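You operate a simulated robot arm through the tools that you are given. There is no shell and no other tool. Be economical: measure what you need, move in short steps, check, and stop when the job is done.

You run a simulated robot arm. Do the job below in one go: nothing can be reset, and whatever is moved stays where it is left.

## Task
Put things in order on the top of the dining table. At the end: the white cloth stands where the white freshener can (marked "FABRIC FRESHENER") stood; the blue pad is in the white bowl; the small blue pot stands where the white cloth stood; the white freshener can stands where the blue pad stood; whatever was shut is shut again. Leave all else as you found it, and nothing knocked over.

Only the result counts: the job must be done as asked and must still hold three seconds after the hand-in. Knocking over, shifting, dropping, spilling or breaking anything else fails it. Flat cloth is picked up by pressing the open fingertips on it (5 to 10 N) and closing them slowly along it; thin cloth reads only 2 to 8 mm in the jaws.

## Robot
A 6-joint arm with a two-finger parallel gripper, fixed in place. Base frame: the origin is at the foot of the arm, x ahead of it, y to its left, z up; the work surface is at about z = 0. Readings come in m, degrees, newtons and seconds.
With the tool pointing down near the work surface it reaches from about 0.16 to 0.42 m from the base axis. Its first joint turns from -66.0 to 66.0 degrees. Payload 1.57 kg.
Tool frame: the origin (TCP) lies between the finger pads and is the grasp point; the fingertips stand 0.03 m ahead of it; z points along the fingers, y is the line along which they close. The gripper opens to 0.08 m. The fingers are 0.017 m wide and 0.012 m thick; the gripper's body (0.04 by 0.082 m) begins 0.08 m behind the TCP.
Orientation is that of the tool frame in the base frame, as a unit quaternion [x, y, z, w]. With the fingers straight down and closing along the base's y, the tool's x points along the base's -x, its y along +y and its z along -z.

## Interface
- The arm moves only by the tool arm_command. Its argument "plan" is a list of rows, each an object (a shift or turn left out is 0, a gripper value left out holds the last) with "slide": the shift along the tool's x, y, z in m, a list of three; "turn": the turn, a rotation vector about the tool's x, y, z in rad, a list of three; "claw": the opening, from 0 (shut) to 1 (fully open). In form: [{"slide": [tx, ty, tz], "turn": [wx, wy, wz], "claw": claw}, ...]. A call has 1 to 10 rows; each row is the pose to reach, as a shift and turn from the pose commanded when the call began, along the tool's axes at that moment. Rows are played at 5 a second. More than 0.05 m and 8.6 degrees between two rows, or a gripper value outside its range, and nothing of the call is played. A pose out of reach is approached as far as the arm can. The call stops where the force on the tool passes 40 N (or 10 N more than at its start, if that is more) or the arm is blocked; 0.2 s more then pass. The fingers move at their own pace (about 0.153 m/s each) and stop on an object; they squeeze with about 43 N. The grip force told is the motor's: it shows also when the fingers shut on nothing. Time passes only in rows, and 0.2 s behind the last, so rows that repeat a pose let the fingers close. It gives the time, the measured TCP pose, the force on the tool (base axes), the opening and the grip force at its end, in the units of the frame above (readings bear some noise).
- Cameras (640 x 400 px; columns grow to the right, rows downward): "scene" is fixed at [0.0398, -0.3286, 0.4156]; the picture's right is [0.89, -0.46, 0.00], its down [-0.28, -0.54, -0.79] and it looks along [0.37, 0.70, -0.61] (base axes); focal length 239 px, centre (320, 200). "wrist" rides on the gripper at [0.072, -0.007, -0.122] in the tool frame; the picture's right is [0.09, 1.00, 0.00], its down [-0.84, 0.08, -0.54] and it looks along [-0.54, 0.05, 0.84] (tool axes); focal length 238 px, centre (320, 200). There is no depth. A picture from a camera that has moved, and an enlarged one, comes with that camera's place and axes in the base frame and with its lens. The place of the scene camera against the robot may be out by one fixed shift of up to 0.012 m in any direction.
- grab_frame(camera): a new picture of that camera. The clock stands still meanwhile.
- enlarge(camera, box): a new picture of the part [left, top, right, bottom] of that camera's present view, enlarged. The clock stands still meanwhile.
- hand_in(): hands the job in; it is judged then, once.

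Go step by step. Nothing tells you positions but the pictures and the camera data: compare them with the known pose of the tool, close in by small moves and look again before you grip or let go. The budget is 120 turns and 68 pictures, counting those below and the enlarged ones. Unless the task says otherwise, let go and move clear before handing in, and close with one line.

The tools are called after "Emit:" as a command line: name --argument value ..., lists and objects as JSON in quotes. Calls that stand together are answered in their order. arm_command: Moves the arm, as the interface text tells. Its arguments: {"type":"object","properties":{"plan":{"type":"array"}},"required":["plan"]} The other tools are called the same way: grab_frame (camera) takes a picture; enlarge (camera, box) takes an enlarged picture of a part of a camera's view; hand_in () hands the job in.

At the start:

```text
time: 0.0
position: [0.2135, 0.0826, 0.2831]
tcp_rot: [0.0, 1.0, 0.0, 0.0]
ft_force: [-0.4, -0.3, 0.0]
gripper_width: 0.0798
grip_force: 0.0
```

scene: 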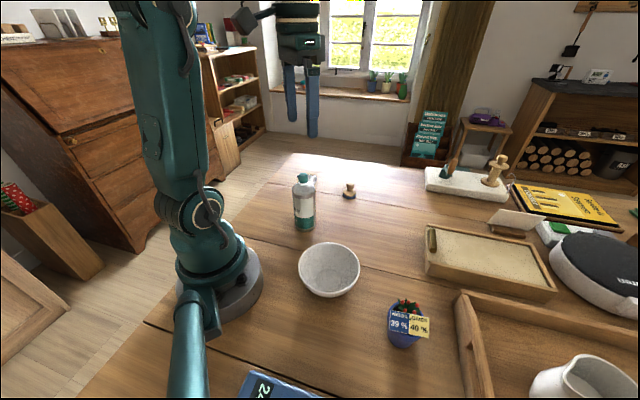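
wrist: 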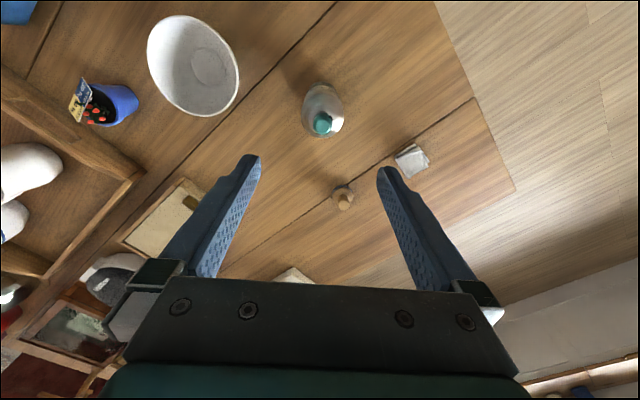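

I see the can, bowl, pot with plant, a blue item at the lower edge and a folded white cloth behind the can. I take closer looks first.

Emit:
enlarge --camera "scene" --box '[220, 150, 460, 300]'

Emit:
enlarge --camera "scene" --box '[220, 250, 460, 400]'

Emit:
enlarge --camera "wrist" --box '[260, 60, 500, 210]'

```text
2.67 times, centred on (340, 225) of scene
camera zoom: at [0.0398, -0.3286, 0.4156], right [0.89, -0.46, 0.0], down [-0.28, -0.54, -0.79], along [0.37, 0.7, -0.61], focal length 636 px, centre (267, 133)
```

zoom: 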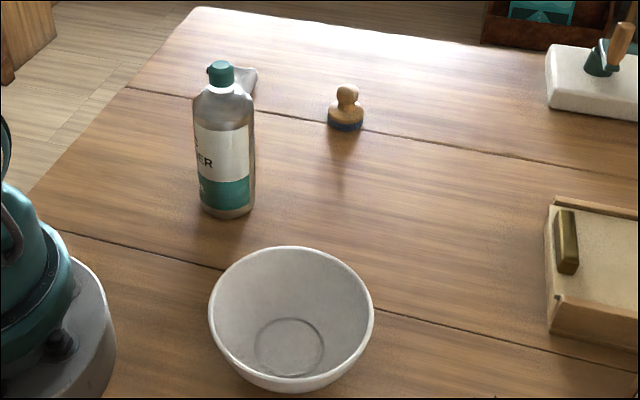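

```text
2.67 times, centred on (340, 325) of scene
camera zoom: at [0.0398, -0.3286, 0.4156], right [0.89, -0.46, 0.0], down [-0.28, -0.54, -0.79], along [0.37, 0.7, -0.61], focal length 636 px, centre (267, -133)
```

zoom: 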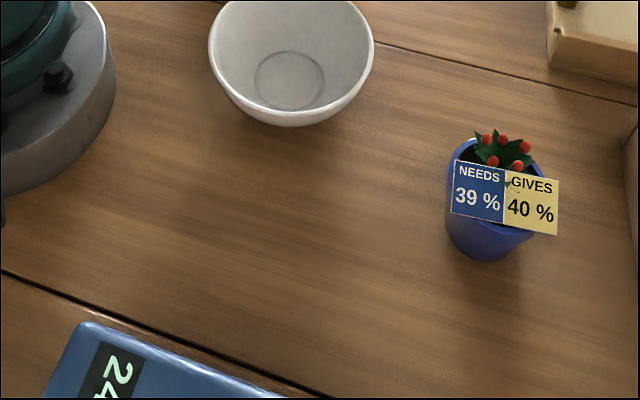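

```text
2.67 times, centred on (380, 135) of wrist
camera zoom: at [0.1419, 0.0764, 0.4043], right [-0.09, 1.0, 0.0], down [0.84, 0.08, 0.54], along [0.54, 0.05, -0.84], focal length 636 px, centre (160, 373)
```

zoom: 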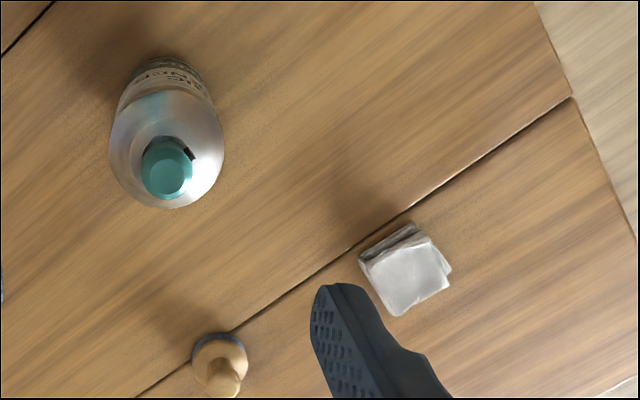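

The can stands near (0.21, 0.08), bowl near (0.18, -0.09), pot near (0.235, -0.24), cloth near (0.295, 0.25). The blue pad is not yet sure, so I move high to the right and look.

Emit:
arm_command --plan '[{"slide": [0, -0.045, 0]}, {"slide": [0, -0.09, 0]}, {"slide": [0, -0.135, 0]}, {"slide": [0, -0.18, 0]}, {"slide": [0, -0.225, 0]}, {"slide": [0, -0.25, 0]}]'

Emit:
grab_frame --camera "wrist"

Emit:
grab_frame --camera "scene"

```text
time: 1.4
position: [0.2136, -0.1672, 0.282]
tcp_rot: [-0.001, 1.0, 0.0, 0.0]
ft_force: [-1.6, 0.5, 0.2]
gripper_width: 0.0801
grip_force: 0.1
```

```text
62 pictures are left
camera wrist: at [0.1416, -0.1725, 0.4051], right [-0.09, 1.0, 0.0], down [0.84, 0.08, 0.54], along [0.54, 0.05, -0.84], focal length 238 px, centre (320, 200)
```

wrist: 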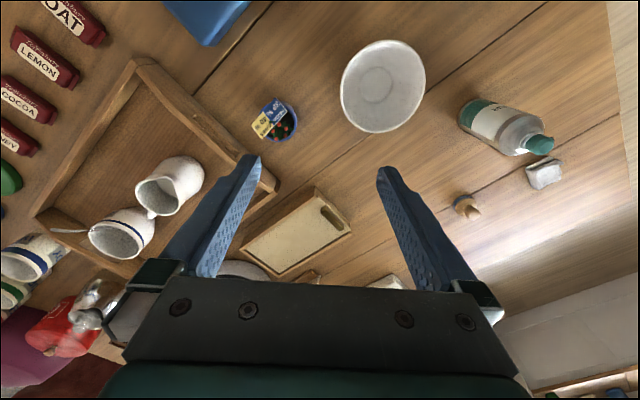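

```text
61 pictures are left
```

scene: 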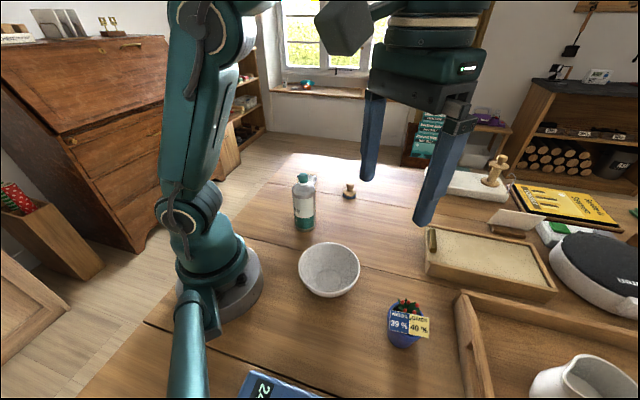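

A lidded wooden box lies near (0.36, -0.1); the blue pad may be within. I enlarge it and the other objects.

Emit:
enlarge --camera "wrist" --box '[220, 150, 400, 290]'

Emit:
enlarge --camera "scene" --box '[410, 150, 640, 310]'

```text
2.86 times, centred on (310, 220) of wrist
camera zoom: at [0.1416, -0.1725, 0.4051], right [-0.09, 1.0, 0.0], down [0.84, 0.08, 0.54], along [0.54, 0.05, -0.84], focal length 681 px, centre (349, 143)
```

zoom: 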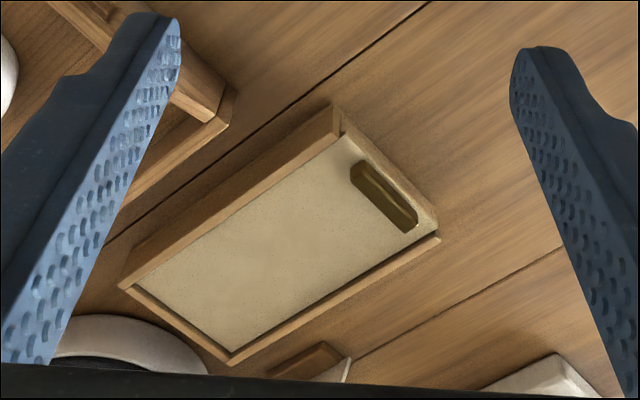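

```text
2.50 times, centred on (525, 230) of scene
camera zoom: at [0.0397, -0.3286, 0.4156], right [0.89, -0.46, 0.0], down [-0.28, -0.54, -0.79], along [0.37, 0.7, -0.61], focal length 597 px, centre (-192, 125)
```

zoom: 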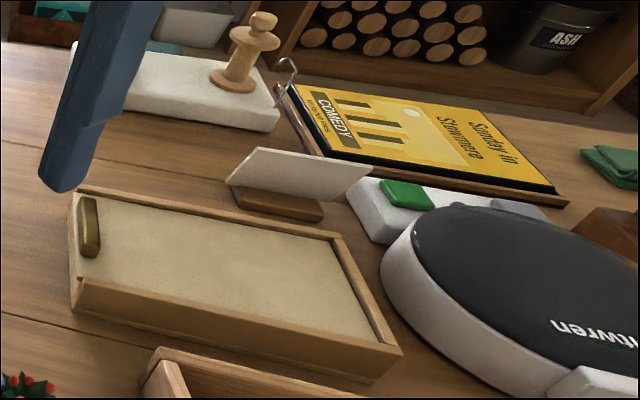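

The box could be a decoy, since the can has to stand where the pad stood. I look closer at the small knobbed thing and survey the right side.

Emit:
enlarge --camera "scene" --box '[320, 165, 400, 215]'

Emit:
arm_command --plan '[{"slide": [0.02, -0.04, 0]}, {"slide": [0.04, -0.08, 0]}, {"slide": [0.05, -0.1, 0]}, {"slide": [0.05, -0.1, 0]}]'

Emit:
grab_frame --camera "wrist"

```text
8.00 times, centred on (360, 190) of scene
camera zoom: at [0.0397, -0.3286, 0.4156], right [0.89, -0.46, 0.0], down [-0.28, -0.54, -0.79], along [0.37, 0.7, -0.61], focal length 1909 px, centre (0, 280)
```

zoom: 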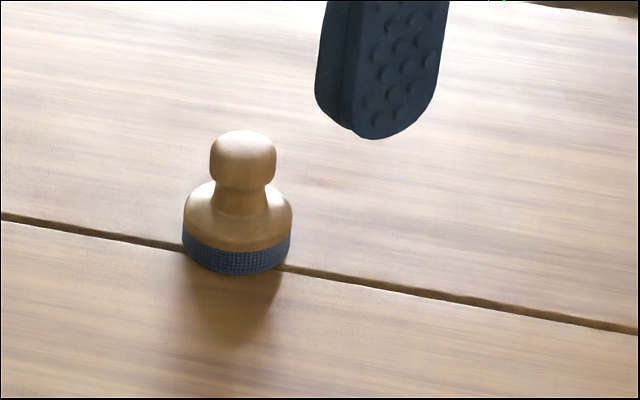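

```text
time: 2.4
position: [0.1608, -0.2632, 0.275]
tcp_rot: [0.0, 1.0, -0.001, 0.0]
ft_force: [0.3, -0.3, 0.0]
gripper_width: 0.0802
grip_force: 0.0
out of reach, approached as far as the arm can: row 2, 3, 4
```

```text
57 pictures are left
camera wrist: at [0.0893, -0.2679, 0.3965], right [-0.09, 1.0, 0.0], down [0.84, 0.08, 0.54], along [0.54, 0.05, -0.84], focal length 238 px, centre (320, 200)
```

wrist: 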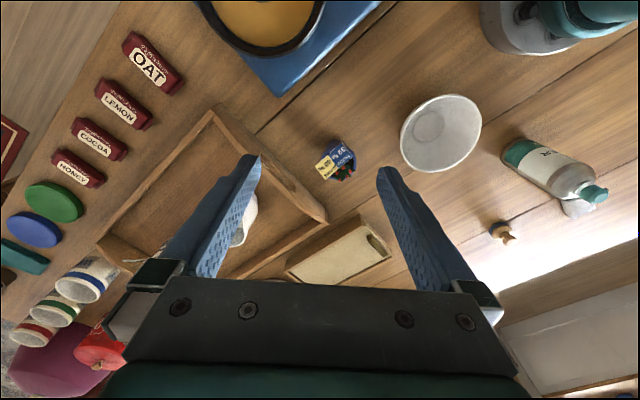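

The far coloured discs and tile are out of reach, and the can could not fit in the shut box; so the blue-footed pad with the wooden knob near (0.376, 0.142) is the blue pad. I go above it to measure.

Emit:
arm_command --plan '[{"slide": [-0.018, 0.0405, 0]}, {"slide": [-0.036, 0.081, 0]}, {"slide": [-0.054, 0.1215, 0]}, {"slide": [-0.072, 0.162, 0]}, {"slide": [-0.09, 0.2025, 0]}, {"slide": [-0.108, 0.243, 0]}, {"slide": [-0.126, 0.2835, 0]}, {"slide": [-0.144, 0.324, 0]}, {"slide": [-0.162, 0.3645, 0.02]}, {"slide": [-0.18, 0.405, 0.04]}]'

Emit:
grab_frame --camera "wrist"

```text
time: 4.6
position: [0.327, 0.1338, 0.2251]
tcp_rot: [0.0, 1.0, 0.0, -0.001]
ft_force: [0.0, 0.1, -0.3]
gripper_width: 0.0798
grip_force: 0.1
out of reach, approached as far as the arm can: row 8, 9, 10
```

```text
56 pictures are left
camera wrist: at [0.2553, 0.1282, 0.3476], right [-0.09, 1.0, 0.0], down [0.84, 0.08, 0.54], along [0.54, 0.05, -0.84], focal length 238 px, centre (320, 200)
```

wrist: 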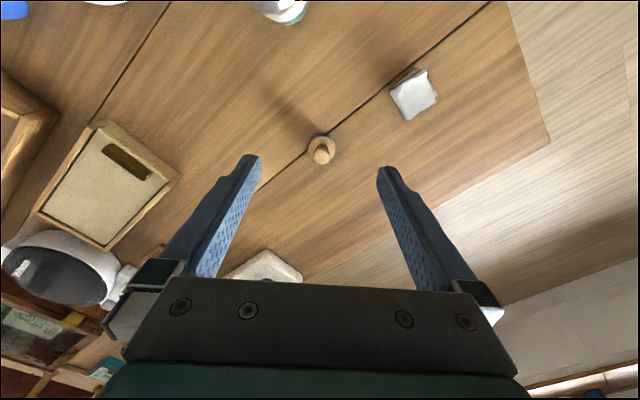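

The pad is at about (0.375, 0.139), the cloth at about (0.297, 0.253). I lower toward the pad.

Emit:
arm_command --plan '[{"slide": [0, 0.002, 0.04]}, {"slide": [-0.01, 0.004, 0.08]}, {"slide": [-0.03, 0.005, 0.115]}, {"slide": [-0.044, 0.005, 0.135]}, {"slide": [-0.044, 0.005, 0.135]}]'

Emit:
grab_frame --camera "wrist"

Emit:
enlarge --camera "scene" --box '[280, 130, 420, 220]'

```text
time: 5.8
position: [0.3732, 0.1392, 0.0903]
tcp_rot: [0.0, 1.0, -0.001, 0.0]
ft_force: [-0.1, 0.2, 0.4]
gripper_width: 0.0799
grip_force: 0.1
```

```text
55 pictures are left
camera wrist: at [0.3011, 0.1335, 0.2124], right [-0.09, 1.0, 0.0], down [0.84, 0.08, 0.54], along [0.54, 0.05, -0.84], focal length 238 px, centre (320, 200)
```

wrist: 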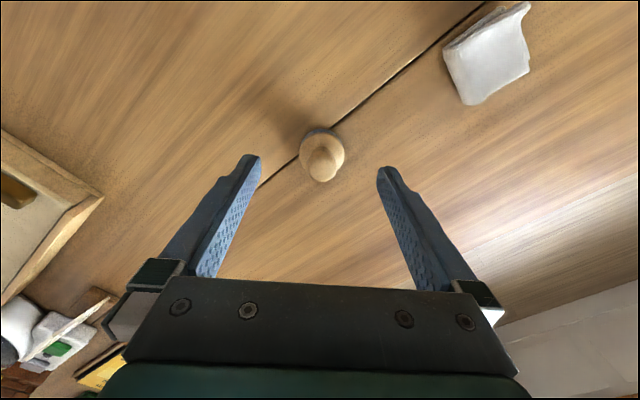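

```text
4.44 times, centred on (350, 175) of scene
camera zoom: at [0.0398, -0.3286, 0.4156], right [0.89, -0.46, 0.0], down [-0.28, -0.54, -0.79], along [0.37, 0.7, -0.61], focal length 1061 px, centre (187, 311)
```

zoom: 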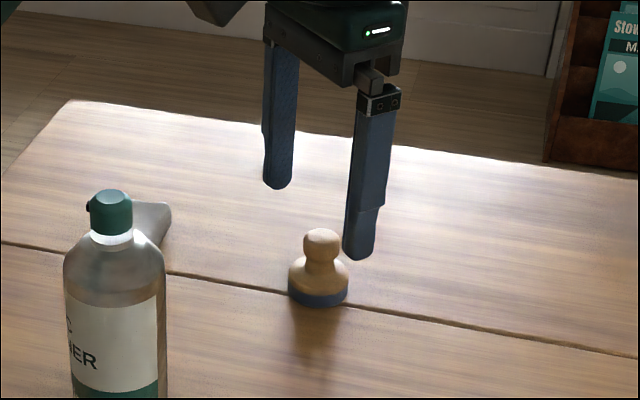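

The pad's centre is at about (0.378, 0.141), about 0.047 m tall with its knob at z 0.024–0.047. I lower onto the knob and close.

Emit:
arm_command --plan '[{"slide": [-0.004, 0.002, 0.02]}, {"slide": [-0.004, 0.002, 0.035]}, {"slide": [-0.004, 0.002, 0.036]}, {"slide": [-0.004, 0.002, 0.036], "claw": 0.5}, {"slide": [-0.004, 0.002, 0.036], "claw": 0.3}, {"slide": [-0.004, 0.002, 0.036], "claw": 0.0}, {"slide": [-0.004, 0.002, 0.036], "claw": 0.0}, {"slide": [-0.004, 0.002, 0.036], "claw": 0.0}]'

Emit:
grab_frame --camera "wrist"

```text
time: 7.6
position: [0.3757, 0.1417, 0.0547]
tcp_rot: [-0.001, 1.0, 0.0, 0.0]
ft_force: [-0.5, -0.9, -0.7]
gripper_width: 0.0207
grip_force: 34.2
```

```text
53 pictures are left
camera wrist: at [0.3034, 0.1361, 0.1764], right [-0.09, 1.0, 0.0], down [0.84, 0.08, 0.54], along [0.54, 0.05, -0.84], focal length 238 px, centre (320, 200)
```

wrist: 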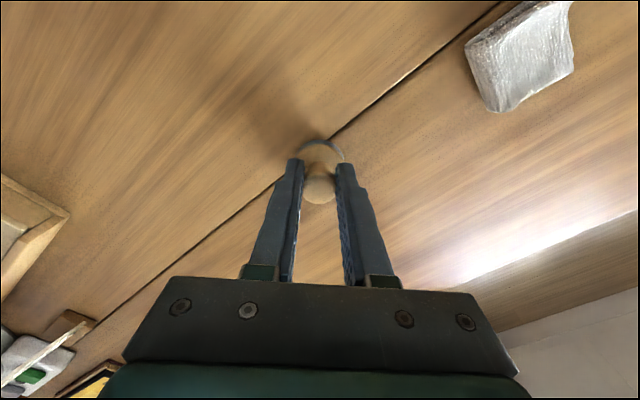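

The knob is held (20.7 mm). I lift and carry the pad above the bowl near (0.178, -0.082).

Emit:
arm_command --plan '[{"slide": [0, 0, -0.04], "claw": 0}, {"slide": [0.02, -0.02, -0.075], "claw": 0}, {"slide": [0.045, -0.05, -0.1], "claw": 0}, {"slide": [0.07, -0.08, -0.12], "claw": 0}, {"slide": [0.1, -0.11, -0.12], "claw": 0}, {"slide": [0.13, -0.143, -0.12], "claw": 0}, {"slide": [0.16, -0.176, -0.12], "claw": 0}, {"slide": [0.19, -0.209, -0.12], "claw": 0}, {"slide": [0.203, -0.2237, -0.12], "claw": 0}, {"slide": [0.203, -0.2237, -0.12], "claw": 0}]'

Emit:
grab_frame --camera "wrist"

Emit:
grab_frame --camera "scene"

```text
time: 9.8
position: [0.1701, -0.0831, 0.1721]
tcp_rot: [0.0, 1.0, 0.0, 0.0]
ft_force: [0.5, -0.7, -0.6]
gripper_width: 0.0205
grip_force: 34.3
```

```text
52 pictures are left
camera wrist: at [0.0988, -0.0882, 0.2946], right [-0.09, 1.0, 0.0], down [0.84, 0.08, 0.54], along [0.54, 0.05, -0.84], focal length 238 px, centre (320, 200)
```

wrist: 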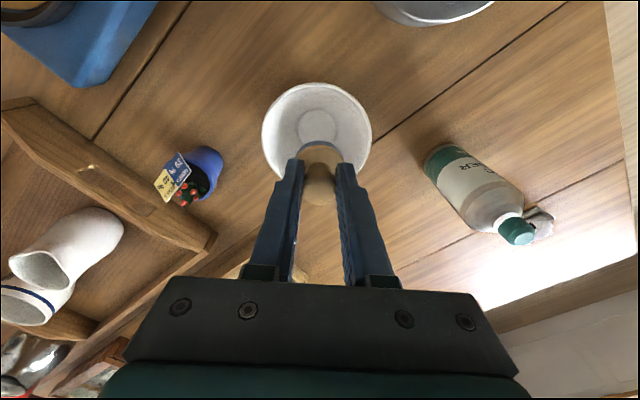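

```text
51 pictures are left
```

scene: 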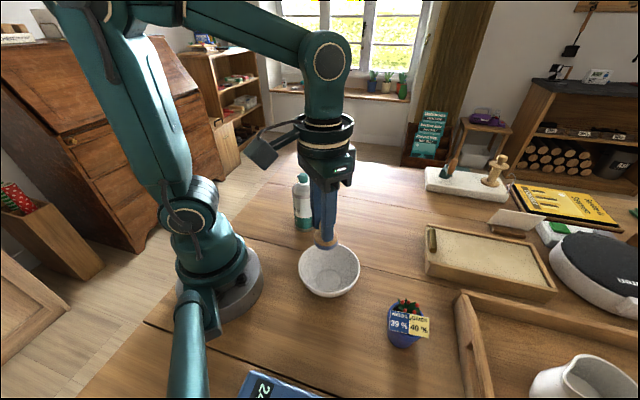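

The bowl's centre is at (0.176, -0.085), right under the pad. I lower it into the bowl and watch the force.

Emit:
arm_command --plan '[{"slide": [-0.001, -0.001, 0.03], "claw": 0}, {"slide": [-0.001, -0.001, 0.06], "claw": 0}, {"slide": [-0.001, -0.001, 0.085], "claw": 0}, {"slide": [-0.001, -0.001, 0.099], "claw": 0}, {"slide": [-0.001, -0.001, 0.103], "claw": 0}, {"slide": [-0.001, -0.001, 0.103], "claw": 0}]'

Emit:
enlarge --camera "scene" --box '[270, 220, 390, 310]'

```text
time: 11.2
position: [0.1729, -0.0824, 0.0696]
tcp_rot: [0.0, 1.0, 0.0, 0.0]
ft_force: [-0.8, 0.1, -0.1]
gripper_width: 0.0205
grip_force: 34.3
```

```text
4.44 times, centred on (330, 265) of scene
camera zoom: at [0.0398, -0.3286, 0.4156], right [0.89, -0.46, 0.0], down [-0.28, -0.54, -0.79], along [0.37, 0.7, -0.61], focal length 1061 px, centre (276, -89)
```

zoom: 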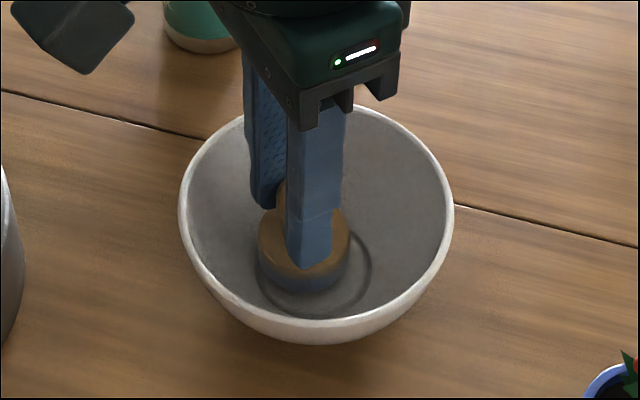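

It is still just above the floor of the bowl. I go down in 2 mm steps.

Emit:
arm_command --plan '[{"slide": [-0.002, -0.002, 0.002], "claw": 0}, {"slide": [-0.002, -0.002, 0.004], "claw": 0}, {"slide": [-0.002, -0.002, 0.005], "claw": 0}, {"slide": [-0.002, -0.002, 0.005], "claw": 0}]'

```text
time: 12.2
position: [0.1744, -0.0845, 0.0658]
tcp_rot: [0.001, 1.0, 0.0, 0.0]
ft_force: [-0.9, -0.1, -0.7]
gripper_width: 0.0207
grip_force: 34.5
```

Emit:
arm_command --plan '[{"slide": [0, 0, 0.0015], "claw": 0}, {"slide": [0, 0, 0.003], "claw": 0}, {"slide": [0, 0, 0.003], "claw": 0}]'

Emit:
enlarge --camera "scene" --box '[270, 220, 390, 310]'

```text
time: 13.0
position: [0.1737, -0.0846, 0.0626]
tcp_rot: [-0.001, 1.0, 0.0, 0.0]
ft_force: [0.4, 0.5, -0.6]
gripper_width: 0.0205
grip_force: 33.8
```

```text
4.44 times, centred on (330, 265) of scene
camera zoom: at [0.0398, -0.3286, 0.4156], right [0.89, -0.46, 0.0], down [-0.28, -0.54, -0.79], along [0.37, 0.7, -0.61], focal length 1061 px, centre (276, -89)
```

zoom: 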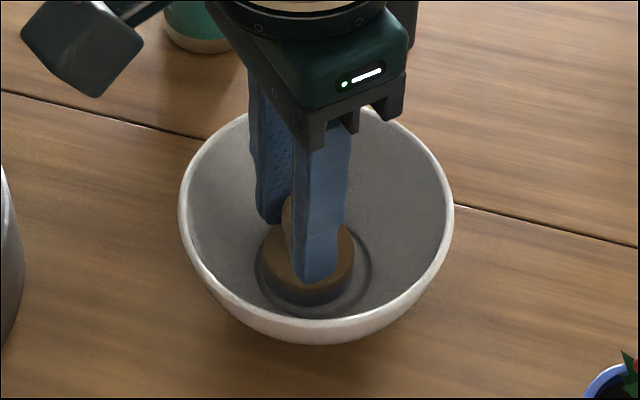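

The pad is almost at the floor. I go on down by small steps until a touch shows.

Emit:
arm_command --plan '[{"slide": [-0.001, 0, 0.0015], "claw": 0}, {"slide": [-0.001, 0, 0.003], "claw": 0}, {"slide": [-0.001, 0, 0.003], "claw": 0}]'

```text
time: 13.8
position: [0.1753, -0.0842, 0.0587]
tcp_rot: [0.0, 1.0, 0.0, 0.0]
ft_force: [0.1, -0.8, 0.0]
gripper_width: 0.0207
grip_force: 34.0
```

Emit:
arm_command --plan '[{"slide": [0, 0, 0.001], "claw": 0}, {"slide": [0, 0, 0.002], "claw": 0}, {"slide": [0, 0, 0.002], "claw": 0}]'

Emit:
enlarge --camera "scene" --box '[270, 220, 390, 310]'

```text
time: 14.5
position: [0.1758, -0.0837, 0.0582]
tcp_rot: [-0.001, 1.0, -0.001, 0.002]
ft_force: [-2.5, 1.1, 12.0]
gripper_width: 0.0205
grip_force: 34.3
stopped in row 3: the force on the tool passed its limit (the readings are from after the stop); the commanded pose is now the measured one
```

```text
4.44 times, centred on (330, 265) of scene
camera zoom: at [0.0397, -0.3286, 0.4156], right [0.89, -0.46, 0.0], down [-0.28, -0.54, -0.79], along [0.37, 0.7, -0.61], focal length 1061 px, centre (276, -89)
```

zoom: 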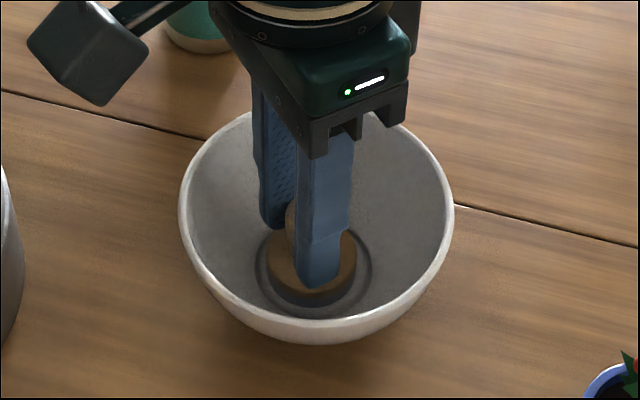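

It touches the floor. I open only partway to clear the bowl walls, then rise.

Emit:
arm_command --plan '[{"slide": [0, 0, 0], "claw": 0.4}, {"slide": [0, 0, 0], "claw": 0.45}, {"slide": [0, 0, 0], "claw": 0.45}, {"slide": [0, 0, -0.03], "claw": 0.45}, {"slide": [0, 0, -0.07], "claw": 0.45}, {"slide": [0, 0, -0.11], "claw": 0.45}, {"slide": [0, 0, -0.15], "claw": 1}, {"slide": [0, 0, -0.19], "claw": 1}, {"slide": [0, 0, -0.21], "claw": 1}]'

Emit:
grab_frame --camera "wrist"

Emit:
enlarge --camera "scene" --box '[230, 150, 430, 310]'

```text
time: 16.5
position: [0.1741, -0.0823, 0.2679]
tcp_rot: [-0.001, 1.0, -0.001, 0.001]
ft_force: [0.7, -0.2, 0.0]
gripper_width: 0.0799
grip_force: 0.2
```

```text
47 pictures are left
camera wrist: at [0.1016, -0.0883, 0.3897], right [-0.09, 1.0, 0.0], down [0.84, 0.08, 0.54], along [0.54, 0.05, -0.84], focal length 238 px, centre (320, 200)
```

wrist: 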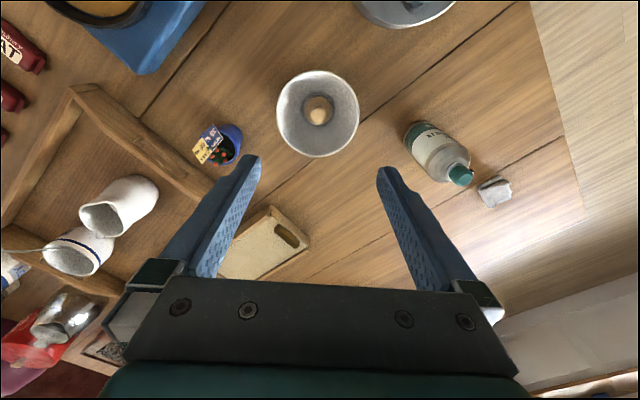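

```text
2.50 times, centred on (330, 230) of scene
camera zoom: at [0.0397, -0.3286, 0.4156], right [0.89, -0.46, 0.0], down [-0.28, -0.54, -0.79], along [0.37, 0.7, -0.61], focal length 597 px, centre (295, 125)
```

zoom: 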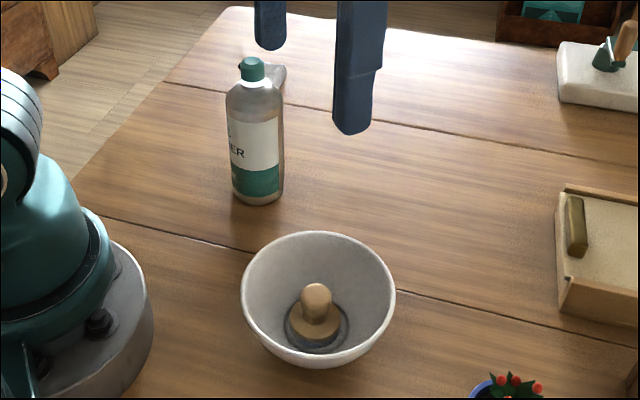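

The pad stands in the bowl. Now the can: I move above it at height and measure.

Emit:
arm_command --plan '[{"slide": [-0.01, 0.04, 0]}, {"slide": [-0.018, 0.085, 0]}, {"slide": [-0.027, 0.128, 0]}, {"slide": [-0.036, 0.167, 0]}, {"slide": [-0.036, 0.167, 0.02]}]'

Emit:
enlarge --camera "wrist" --box '[220, 40, 420, 200]'

Emit:
enlarge --camera "scene" --box '[250, 150, 370, 240]'

```text
time: 17.7
position: [0.2093, 0.0821, 0.2443]
tcp_rot: [0.0, 1.0, -0.001, 0.0]
ft_force: [-0.2, 0.4, -0.2]
gripper_width: 0.0799
grip_force: 0.0
```

```text
2.50 times, centred on (320, 120) of wrist
camera zoom: at [0.1379, 0.0765, 0.367], right [-0.09, 1.0, 0.0], down [0.84, 0.08, 0.54], along [0.54, 0.05, -0.84], focal length 596 px, centre (320, 400)
```

zoom: 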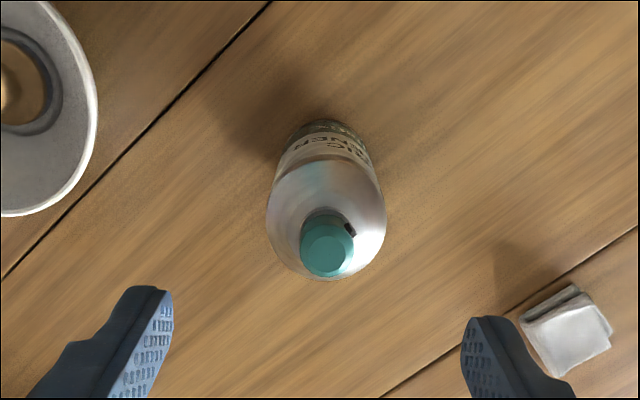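

```text
4.44 times, centred on (310, 195) of scene
camera zoom: at [0.0398, -0.3286, 0.4156], right [0.89, -0.46, 0.0], down [-0.28, -0.54, -0.79], along [0.37, 0.7, -0.61], focal length 1061 px, centre (364, 222)
```

zoom: 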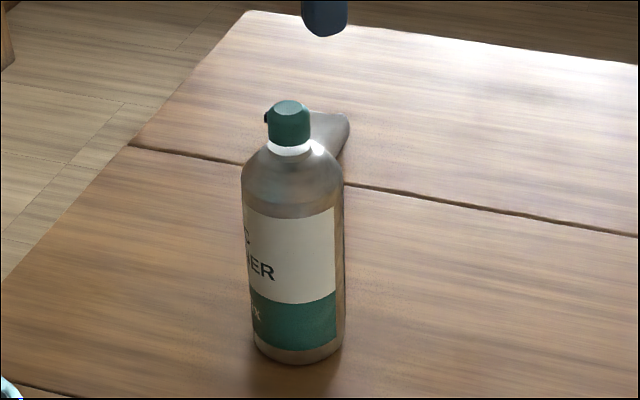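

The can is 0.05 m wide and 0.15 m tall, centred at (0.211, 0.086). I come down around it, with the jaws below its shoulder.

Emit:
arm_command --plan '[{"slide": [0.002, 0.004, 0]}, {"slide": [0.002, 0.004, 0.04]}, {"slide": [0.002, 0.004, 0.08]}, {"slide": [0.002, 0.004, 0.11]}, {"slide": [0.002, 0.004, 0.11]}]'

Emit:
grab_frame --camera "wrist"

Emit:
enlarge --camera "scene" --box '[250, 150, 370, 240]'

```text
time: 18.9
position: [0.211, 0.0861, 0.1358]
tcp_rot: [-0.001, 1.0, 0.0, 0.001]
ft_force: [-0.9, 0.6, -1.6]
gripper_width: 0.08
grip_force: 0.0
```

```text
43 pictures are left
camera wrist: at [0.1391, 0.0801, 0.2579], right [-0.09, 1.0, 0.0], down [0.84, 0.08, 0.54], along [0.54, 0.05, -0.84], focal length 238 px, centre (320, 200)
```

wrist: 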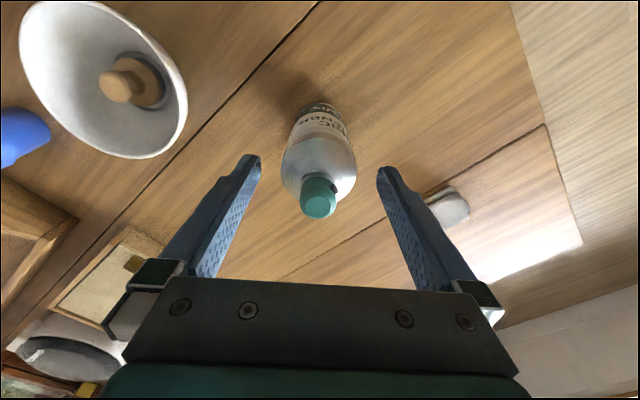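

```text
4.44 times, centred on (310, 195) of scene
camera zoom: at [0.0398, -0.3286, 0.4156], right [0.89, -0.46, 0.0], down [-0.28, -0.54, -0.79], along [0.37, 0.7, -0.61], focal length 1061 px, centre (364, 222)
```

zoom: 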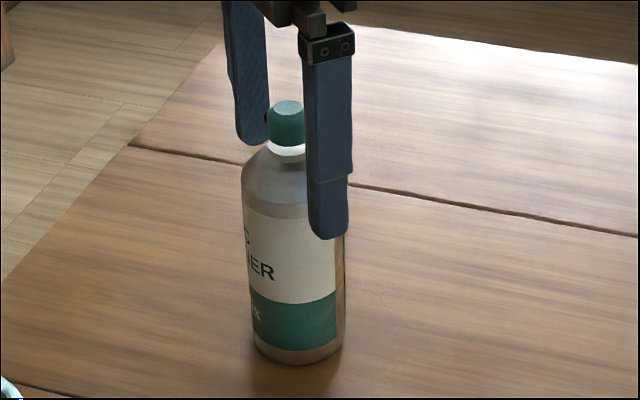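

The can sits between the fingers. I go down to z 0.084, a little short in x, and close.

Emit:
arm_command --plan '[{"slide": [0.004, 0, 0.025]}, {"slide": [0.004, 0, 0.052]}, {"slide": [0.004, 0, 0.052]}, {"slide": [0.004, 0, 0.052], "claw": 0.7}, {"slide": [0.004, 0, 0.052], "claw": 0.6}, {"slide": [0.004, 0, 0.052], "claw": 0.3}, {"slide": [0.004, 0, 0.052], "claw": 0.0}, {"slide": [0.004, 0, 0.052], "claw": 0.0}]'

Emit:
grab_frame --camera "wrist"

```text
time: 20.7
position: [0.2047, 0.0855, 0.0856]
tcp_rot: [-0.001, 1.0, 0.0, -0.001]
ft_force: [-1.1, 0.3, -0.6]
gripper_width: 0.0509
grip_force: 43.2
```

```text
41 pictures are left
camera wrist: at [0.1331, 0.08, 0.2071], right [-0.09, 1.0, 0.0], down [0.84, 0.08, 0.54], along [0.54, 0.05, -0.84], focal length 238 px, centre (320, 200)
```

wrist: 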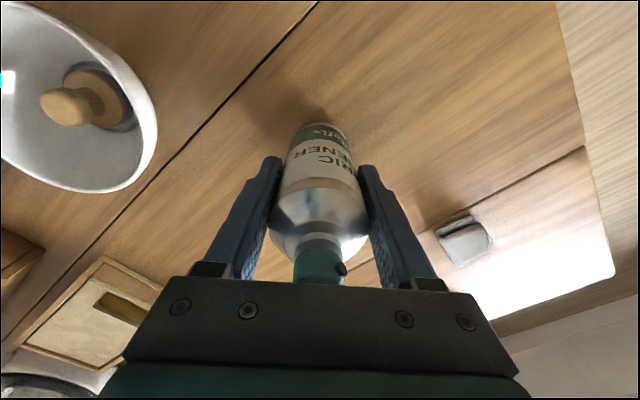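

The can is firmly held (50.9 mm). I lift it slightly and carry it to the pad's old spot (0.381, 0.1415).

Emit:
arm_command --plan '[{"slide": [0, 0, -0.02], "claw": 0}, {"slide": [-0.02, 0.006, -0.03], "claw": 0}, {"slide": [-0.055, 0.018, -0.03], "claw": 0}, {"slide": [-0.09, 0.03, -0.03], "claw": 0}, {"slide": [-0.125, 0.041, -0.028], "claw": 0}, {"slide": [-0.15, 0.049, -0.02], "claw": 0}, {"slide": [-0.17, 0.0555, -0.012], "claw": 0}, {"slide": [-0.17, 0.0555, -0.008], "claw": 0}, {"slide": [-0.17, 0.0555, -0.008], "claw": 0}]'

Emit:
grab_frame --camera "wrist"

Emit:
enlarge --camera "scene" --box '[270, 120, 430, 230]'

```text
time: 22.7
position: [0.3747, 0.143, 0.0927]
tcp_rot: [-0.001, 1.0, -0.002, 0.0]
ft_force: [-0.3, -0.6, -1.7]
gripper_width: 0.0513
grip_force: 42.9
```

```text
40 pictures are left
camera wrist: at [0.3039, 0.1375, 0.2147], right [-0.09, 1.0, 0.0], down [0.84, 0.08, 0.54], along [0.54, 0.05, -0.84], focal length 238 px, centre (320, 200)
```

wrist: 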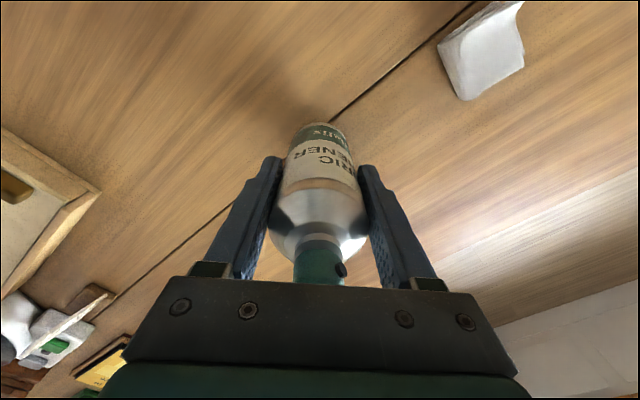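

```text
3.64 times, centred on (350, 175) of scene
camera zoom: at [0.0398, -0.3286, 0.4156], right [0.89, -0.46, 0.0], down [-0.28, -0.54, -0.79], along [0.37, 0.7, -0.61], focal length 868 px, centre (211, 291)
```

zoom: 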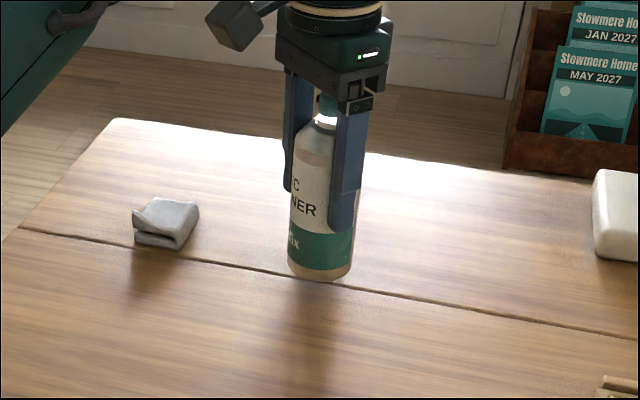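

The can is aligned over the pad's old spot. I lower it till it touches the table.

Emit:
arm_command --plan '[{"slide": [0, -0.001, 0.004], "claw": 0}, {"slide": [0, -0.001, 0.006], "claw": 0}, {"slide": [0, -0.001, 0.007], "claw": 0}, {"slide": [0, -0.001, 0.007], "claw": 0}]'

```text
time: 23.7
position: [0.3755, 0.1416, 0.0854]
tcp_rot: [-0.001, 1.0, -0.001, 0.0]
ft_force: [0.5, -0.5, -2.4]
gripper_width: 0.0509
grip_force: 43.1
```

Emit:
arm_command --plan '[{"slide": [0, 0, 0.001], "claw": 0}, {"slide": [0, 0, 0.002], "claw": 0}, {"slide": [0, 0, 0.002], "claw": 0}]'

```text
time: 24.5
position: [0.3752, 0.1403, 0.0855]
tcp_rot: [-0.001, 1.0, 0.0, 0.001]
ft_force: [-4.3, -0.9, 9.5]
gripper_width: 0.0511
grip_force: 43.0
```

The can stands on the table. I open, back out along -x with the fingers on either side, and rise.

Emit:
arm_command --plan '[{"slide": [0, 0, -0.001], "claw": 0.8}, {"slide": [0, 0, -0.001], "claw": 1}, {"slide": [0, 0, -0.001], "claw": 1}, {"slide": [0.01, 0, -0.012], "claw": 1}, {"slide": [0.04, 0, -0.02], "claw": 1}, {"slide": [0.08, 0, -0.03], "claw": 1}, {"slide": [0.1, 0.02, -0.06], "claw": 1}, {"slide": [0.1, 0.06, -0.08], "claw": 1}, {"slide": [0.1, 0.08, -0.08], "claw": 1}]'

Emit:
grab_frame --camera "wrist"

Emit:
enlarge --camera "scene" --box '[260, 120, 420, 220]'

```text
time: 26.5
position: [0.2746, 0.2215, 0.1635]
tcp_rot: [0.0, 1.0, -0.001, 0.0]
ft_force: [-0.3, 0.0, 0.5]
gripper_width: 0.0801
grip_force: 0.1
```

```text
38 pictures are left
camera wrist: at [0.2038, 0.2159, 0.2859], right [-0.09, 1.0, 0.0], down [0.84, 0.08, 0.54], along [0.54, 0.05, -0.84], focal length 238 px, centre (320, 200)
```

wrist: 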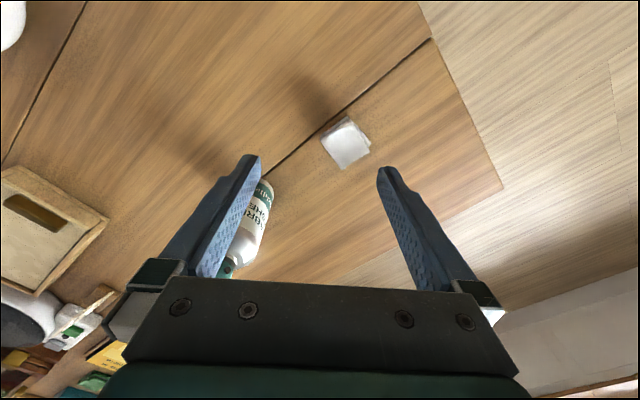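

```text
4.00 times, centred on (340, 170) of scene
camera zoom: at [0.0397, -0.3286, 0.4156], right [0.89, -0.46, 0.0], down [-0.28, -0.54, -0.79], along [0.37, 0.7, -0.61], focal length 955 px, centre (240, 320)
```

zoom: 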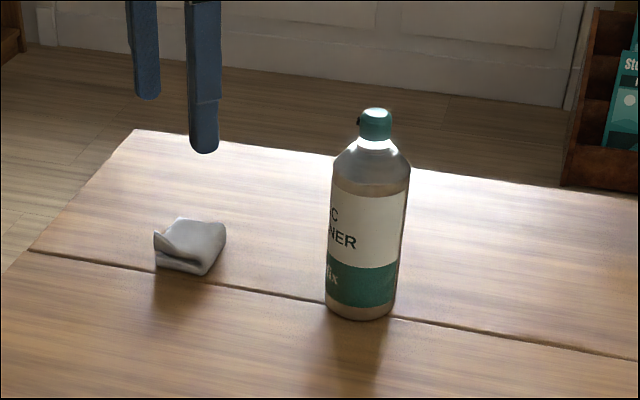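

The can stands right. The cloth is a small folded pack, about 0.042 m square, centred at (0.295, 0.254), turned about 38°. I turn the jaws to match and come closer.

Emit:
arm_command --plan '[{"slide": [-0.004, 0.006, 0], "turn": [0, 0, -0.136]}, {"slide": [-0.008, 0.012, 0], "turn": [0, 0, -0.272]}, {"slide": [-0.012, 0.02, 0.02], "turn": [0, 0, -0.408]}, {"slide": [-0.016, 0.026, 0.04], "turn": [0, 0, -0.544]}, {"slide": [-0.02, 0.033, 0.06], "turn": [0, 0, -0.68]}, {"slide": [-0.02, 0.033, 0.07], "turn": [0, 0, -0.68]}]'

Emit:
grab_frame --camera "wrist"

Emit:
enlarge --camera "scene" --box '[270, 140, 350, 190]'

```text
time: 27.9
position: [0.2961, 0.2535, 0.094]
tcp_rot: [-0.335, 0.942, -0.002, 0.002]
ft_force: [-0.7, 0.1, 0.0]
gripper_width: 0.0802
grip_force: 0.1
```

```text
36 pictures are left
camera wrist: at [0.2444, 0.2047, 0.2163], right [-0.7, 0.71, 0.0], down [0.6, 0.59, 0.54], along [0.39, 0.38, -0.84], focal length 238 px, centre (320, 200)
```

wrist: 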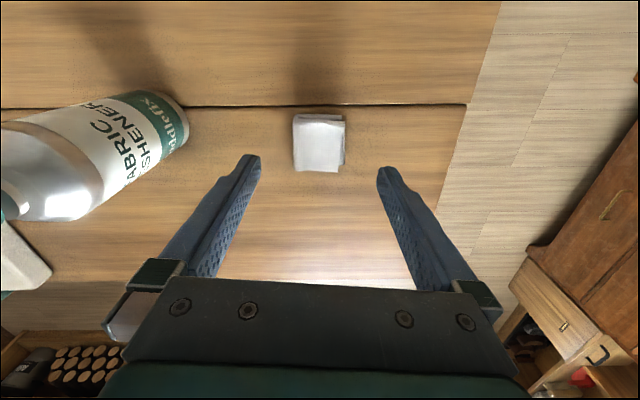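

```text
8.00 times, centred on (310, 165) of scene
camera zoom: at [0.0398, -0.3286, 0.4156], right [0.89, -0.46, 0.0], down [-0.28, -0.54, -0.79], along [0.37, 0.7, -0.61], focal length 1909 px, centre (400, 480)
```

zoom: 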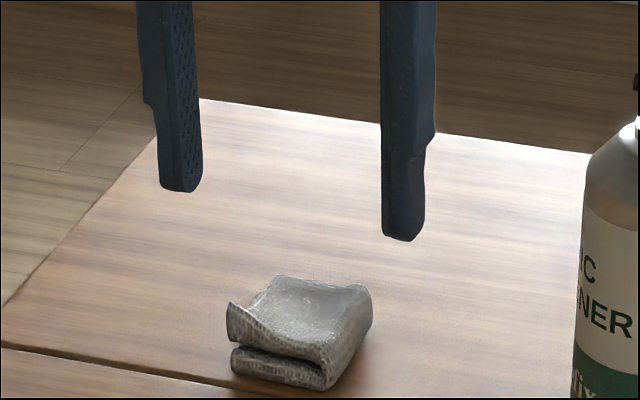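

The cloth is centred between the jaws at (0.295, 0.253). I go down beside it and close slowly.

Emit:
arm_command --plan '[{"slide": [0, 0, 0.03]}, {"slide": [0, 0, 0.05]}, {"slide": [0, 0, 0.059]}, {"slide": [0, 0, 0.059], "claw": 0.6}, {"slide": [0, 0, 0.059], "claw": 0.5}, {"slide": [0, 0, 0.059], "claw": 0.4}, {"slide": [0, 0, 0.059], "claw": 0.2}, {"slide": [0, 0, 0.059], "claw": 0}, {"slide": [0, 0, 0.059], "claw": 0}]'

Emit:
enlarge --camera "scene" --box '[270, 140, 350, 190]'

Emit:
grab_frame --camera "wrist"

```text
time: 29.9
position: [0.295, 0.252, 0.0357]
tcp_rot: [-0.334, 0.943, -0.001, 0.0]
ft_force: [0.7, -0.2, 0.0]
gripper_width: 0.0385
grip_force: 42.9
```

```text
8.00 times, centred on (310, 165) of scene
camera zoom: at [0.0398, -0.3286, 0.4156], right [0.89, -0.46, 0.0], down [-0.28, -0.54, -0.79], along [0.37, 0.7, -0.61], focal length 1909 px, centre (400, 480)
```

zoom: 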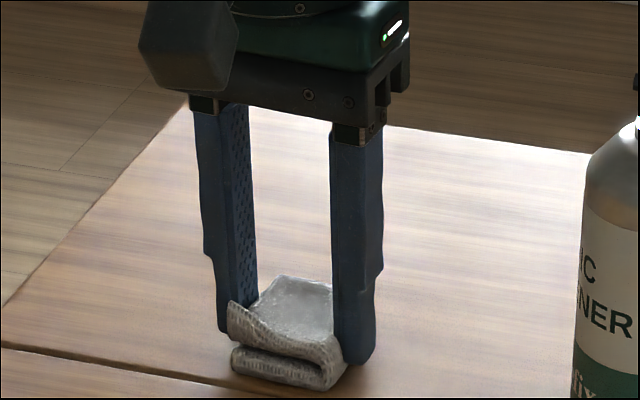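

```text
33 pictures are left
camera wrist: at [0.244, 0.2034, 0.1574], right [-0.7, 0.72, 0.0], down [0.6, 0.59, 0.54], along [0.39, 0.38, -0.84], focal length 238 px, centre (320, 200)
```

wrist: 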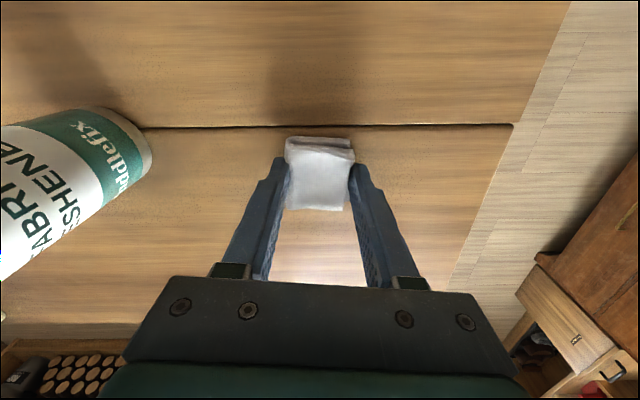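

The cloth is held (38.5 mm). I lift it and carry it, same facing, to the can's old spot (0.211, 0.086).

Emit:
arm_command --plan '[{"slide": [0, 0, -0.02], "claw": 0}, {"slide": [0, 0, -0.05], "claw": 0}, {"slide": [0.034, -0.0153, -0.05], "claw": 0}, {"slide": [0.068, -0.0306, -0.05], "claw": 0}, {"slide": [0.102, -0.046, -0.05], "claw": 0}, {"slide": [0.136, -0.0613, -0.05], "claw": 0}, {"slide": [0.17, -0.0766, -0.05], "claw": 0}, {"slide": [0.17, -0.0766, -0.02], "claw": 0}, {"slide": [0.17, -0.0766, -0.005], "claw": 0}, {"slide": [0.17, -0.0766, -0.005], "claw": 0}]'

Emit:
enlarge --camera "scene" --box '[240, 150, 360, 240]'

```text
time: 32.1
position: [0.2096, 0.0874, 0.0414]
tcp_rot: [-0.334, 0.943, -0.001, 0.0]
ft_force: [0.2, 0.1, 0.1]
gripper_width: 0.0388
grip_force: 43.5
```

```text
4.44 times, centred on (300, 195) of scene
camera zoom: at [0.0397, -0.3286, 0.4156], right [0.89, -0.46, 0.0], down [-0.28, -0.54, -0.79], along [0.37, 0.7, -0.61], focal length 1061 px, centre (409, 222)
```

zoom: 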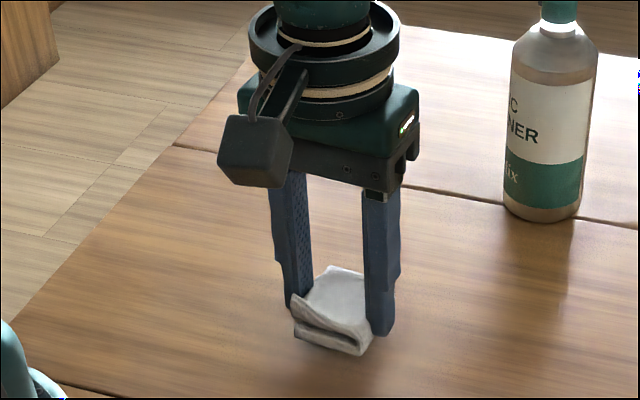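

It hangs over the spot. I lower to the table by small steps.

Emit:
arm_command --plan '[{"slide": [0.002, -0.001, 0.003], "claw": 0}, {"slide": [0.002, -0.001, 0.005], "claw": 0}, {"slide": [0.002, -0.001, 0.0065], "claw": 0}, {"slide": [0.002, -0.001, 0.0065], "claw": 0}]'

```text
time: 33.1
position: [0.2106, 0.0853, 0.0358]
tcp_rot: [-0.334, 0.942, -0.001, 0.001]
ft_force: [-0.4, -1.1, 7.3]
gripper_width: 0.0386
grip_force: 43.1
```

It touches. I open, rise straight, and look.

Emit:
arm_command --plan '[{"slide": [0, 0, 0], "claw": 0.6}, {"slide": [0, 0, 0], "claw": 0.8}, {"slide": [0, 0, 0], "claw": 0.9}, {"slide": [0, 0, -0.03], "claw": 0.9}, {"slide": [0, 0, -0.07], "claw": 1}, {"slide": [0, 0, -0.11], "claw": 1}, {"slide": [0, 0, -0.15], "claw": 1}, {"slide": [0, 0, -0.19], "claw": 1}, {"slide": [0, 0, -0.21], "claw": 1}]'

Emit:
enlarge --camera "scene" --box '[240, 150, 360, 240]'

Emit:
enlarge --camera "scene" --box '[360, 285, 460, 365]'

```text
time: 35.1
position: [0.2119, 0.0867, 0.2451]
tcp_rot: [-0.333, 0.943, -0.001, 0.0]
ft_force: [0.0, -0.8, -0.5]
gripper_width: 0.08
grip_force: 0.1
```

```text
4.44 times, centred on (300, 195) of scene
camera zoom: at [0.0397, -0.3286, 0.4156], right [0.89, -0.46, 0.0], down [-0.28, -0.54, -0.79], along [0.37, 0.7, -0.61], focal length 1061 px, centre (409, 222)
```

zoom: 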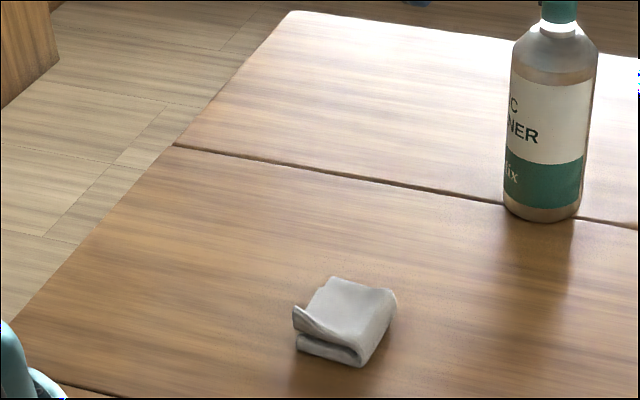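

```text
5.00 times, centred on (410, 325) of scene
camera zoom: at [0.0397, -0.3286, 0.4156], right [0.89, -0.46, 0.0], down [-0.28, -0.54, -0.79], along [0.37, 0.7, -0.61], focal length 1193 px, centre (-130, -425)
```

zoom: 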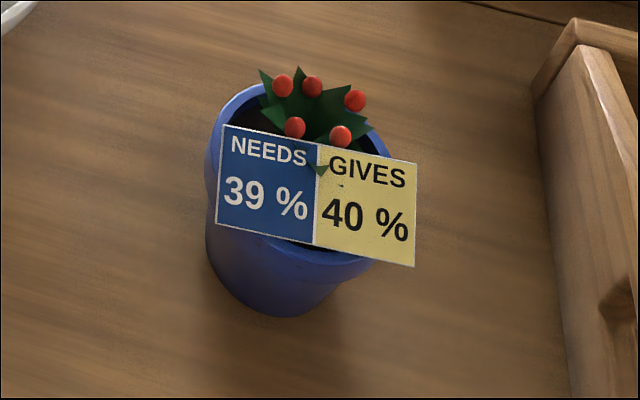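

The cloth sits well. Next is the pot with its sign; I move high above it and look from above.

Emit:
arm_command --plan '[{"slide": [0.0258, -0.0319, 0]}, {"slide": [0.0516, -0.0637, 0]}, {"slide": [0.0774, -0.0956, 0]}, {"slide": [0.1031, -0.1274, 0]}, {"slide": [0.1289, -0.1593, 0]}, {"slide": [0.1547, -0.1911, 0]}, {"slide": [0.1805, -0.223, 0]}, {"slide": [0.1805, -0.223, 0]}]'

Emit:
grab_frame --camera "wrist"

```text
time: 36.9
position: [0.2095, -0.2016, 0.2442]
tcp_rot: [-0.334, 0.943, 0.0, 0.001]
ft_force: [1.0, 0.8, 0.4]
gripper_width: 0.0801
grip_force: 0.1
```

```text
29 pictures are left
camera wrist: at [0.1589, -0.2515, 0.3667], right [-0.7, 0.72, 0.0], down [0.6, 0.59, 0.54], along [0.39, 0.38, -0.84], focal length 238 px, centre (320, 200)
```

wrist: 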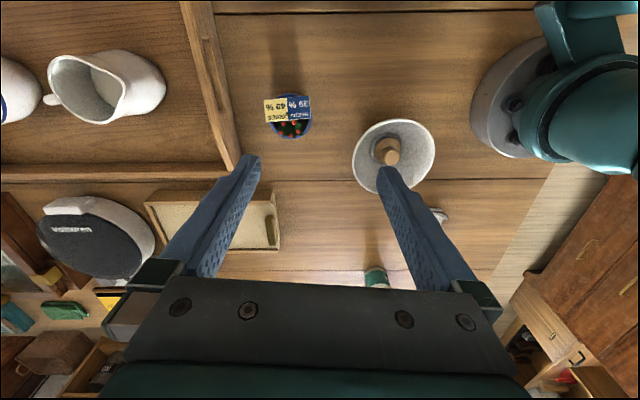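

The pot is at about (0.241, -0.226); the sign runs along the jaws' closing line on the near side, so the present facing fits. I centre and come lower.

Emit:
arm_command --plan '[{"slide": [-0.005, -0.02, 0.01]}, {"slide": [-0.009, -0.038, 0.04]}, {"slide": [-0.009, -0.038, 0.08]}, {"slide": [-0.009, -0.038, 0.1]}, {"slide": [-0.009, -0.038, 0.1]}]'

Emit:
enlarge --camera "wrist" --box '[220, 40, 420, 200]'

Emit:
enlarge --camera "scene" --box '[350, 240, 470, 360]'

```text
time: 38.1
position: [0.2412, -0.2237, 0.1436]
tcp_rot: [-0.334, 0.943, -0.002, 0.001]
ft_force: [-0.1, 0.5, 1.4]
gripper_width: 0.0799
grip_force: 0.0
```

```text
2.50 times, centred on (320, 120) of wrist
camera zoom: at [0.19, -0.2736, 0.2664], right [-0.7, 0.72, 0.0], down [0.6, 0.59, 0.54], along [0.39, 0.38, -0.84], focal length 596 px, centre (320, 400)
```

zoom: 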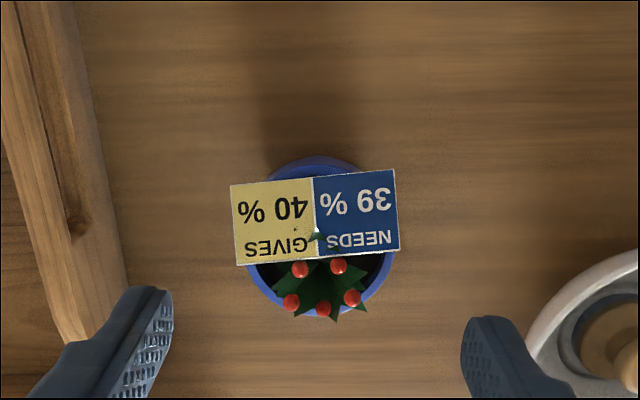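

```text
3.33 times, centred on (410, 300) of scene
camera zoom: at [0.0398, -0.3286, 0.4156], right [0.89, -0.46, 0.0], down [-0.28, -0.54, -0.79], along [0.37, 0.7, -0.61], focal length 796 px, centre (20, -133)
```

zoom: 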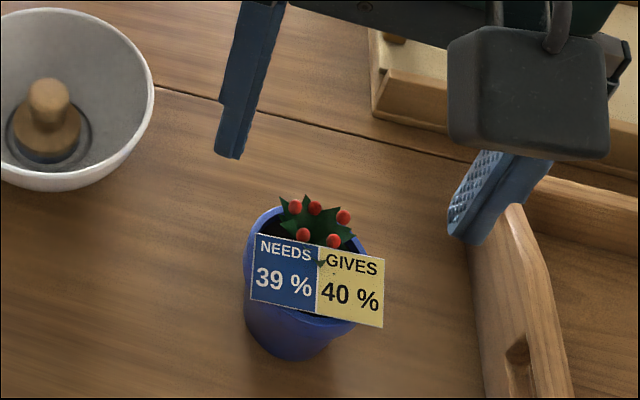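

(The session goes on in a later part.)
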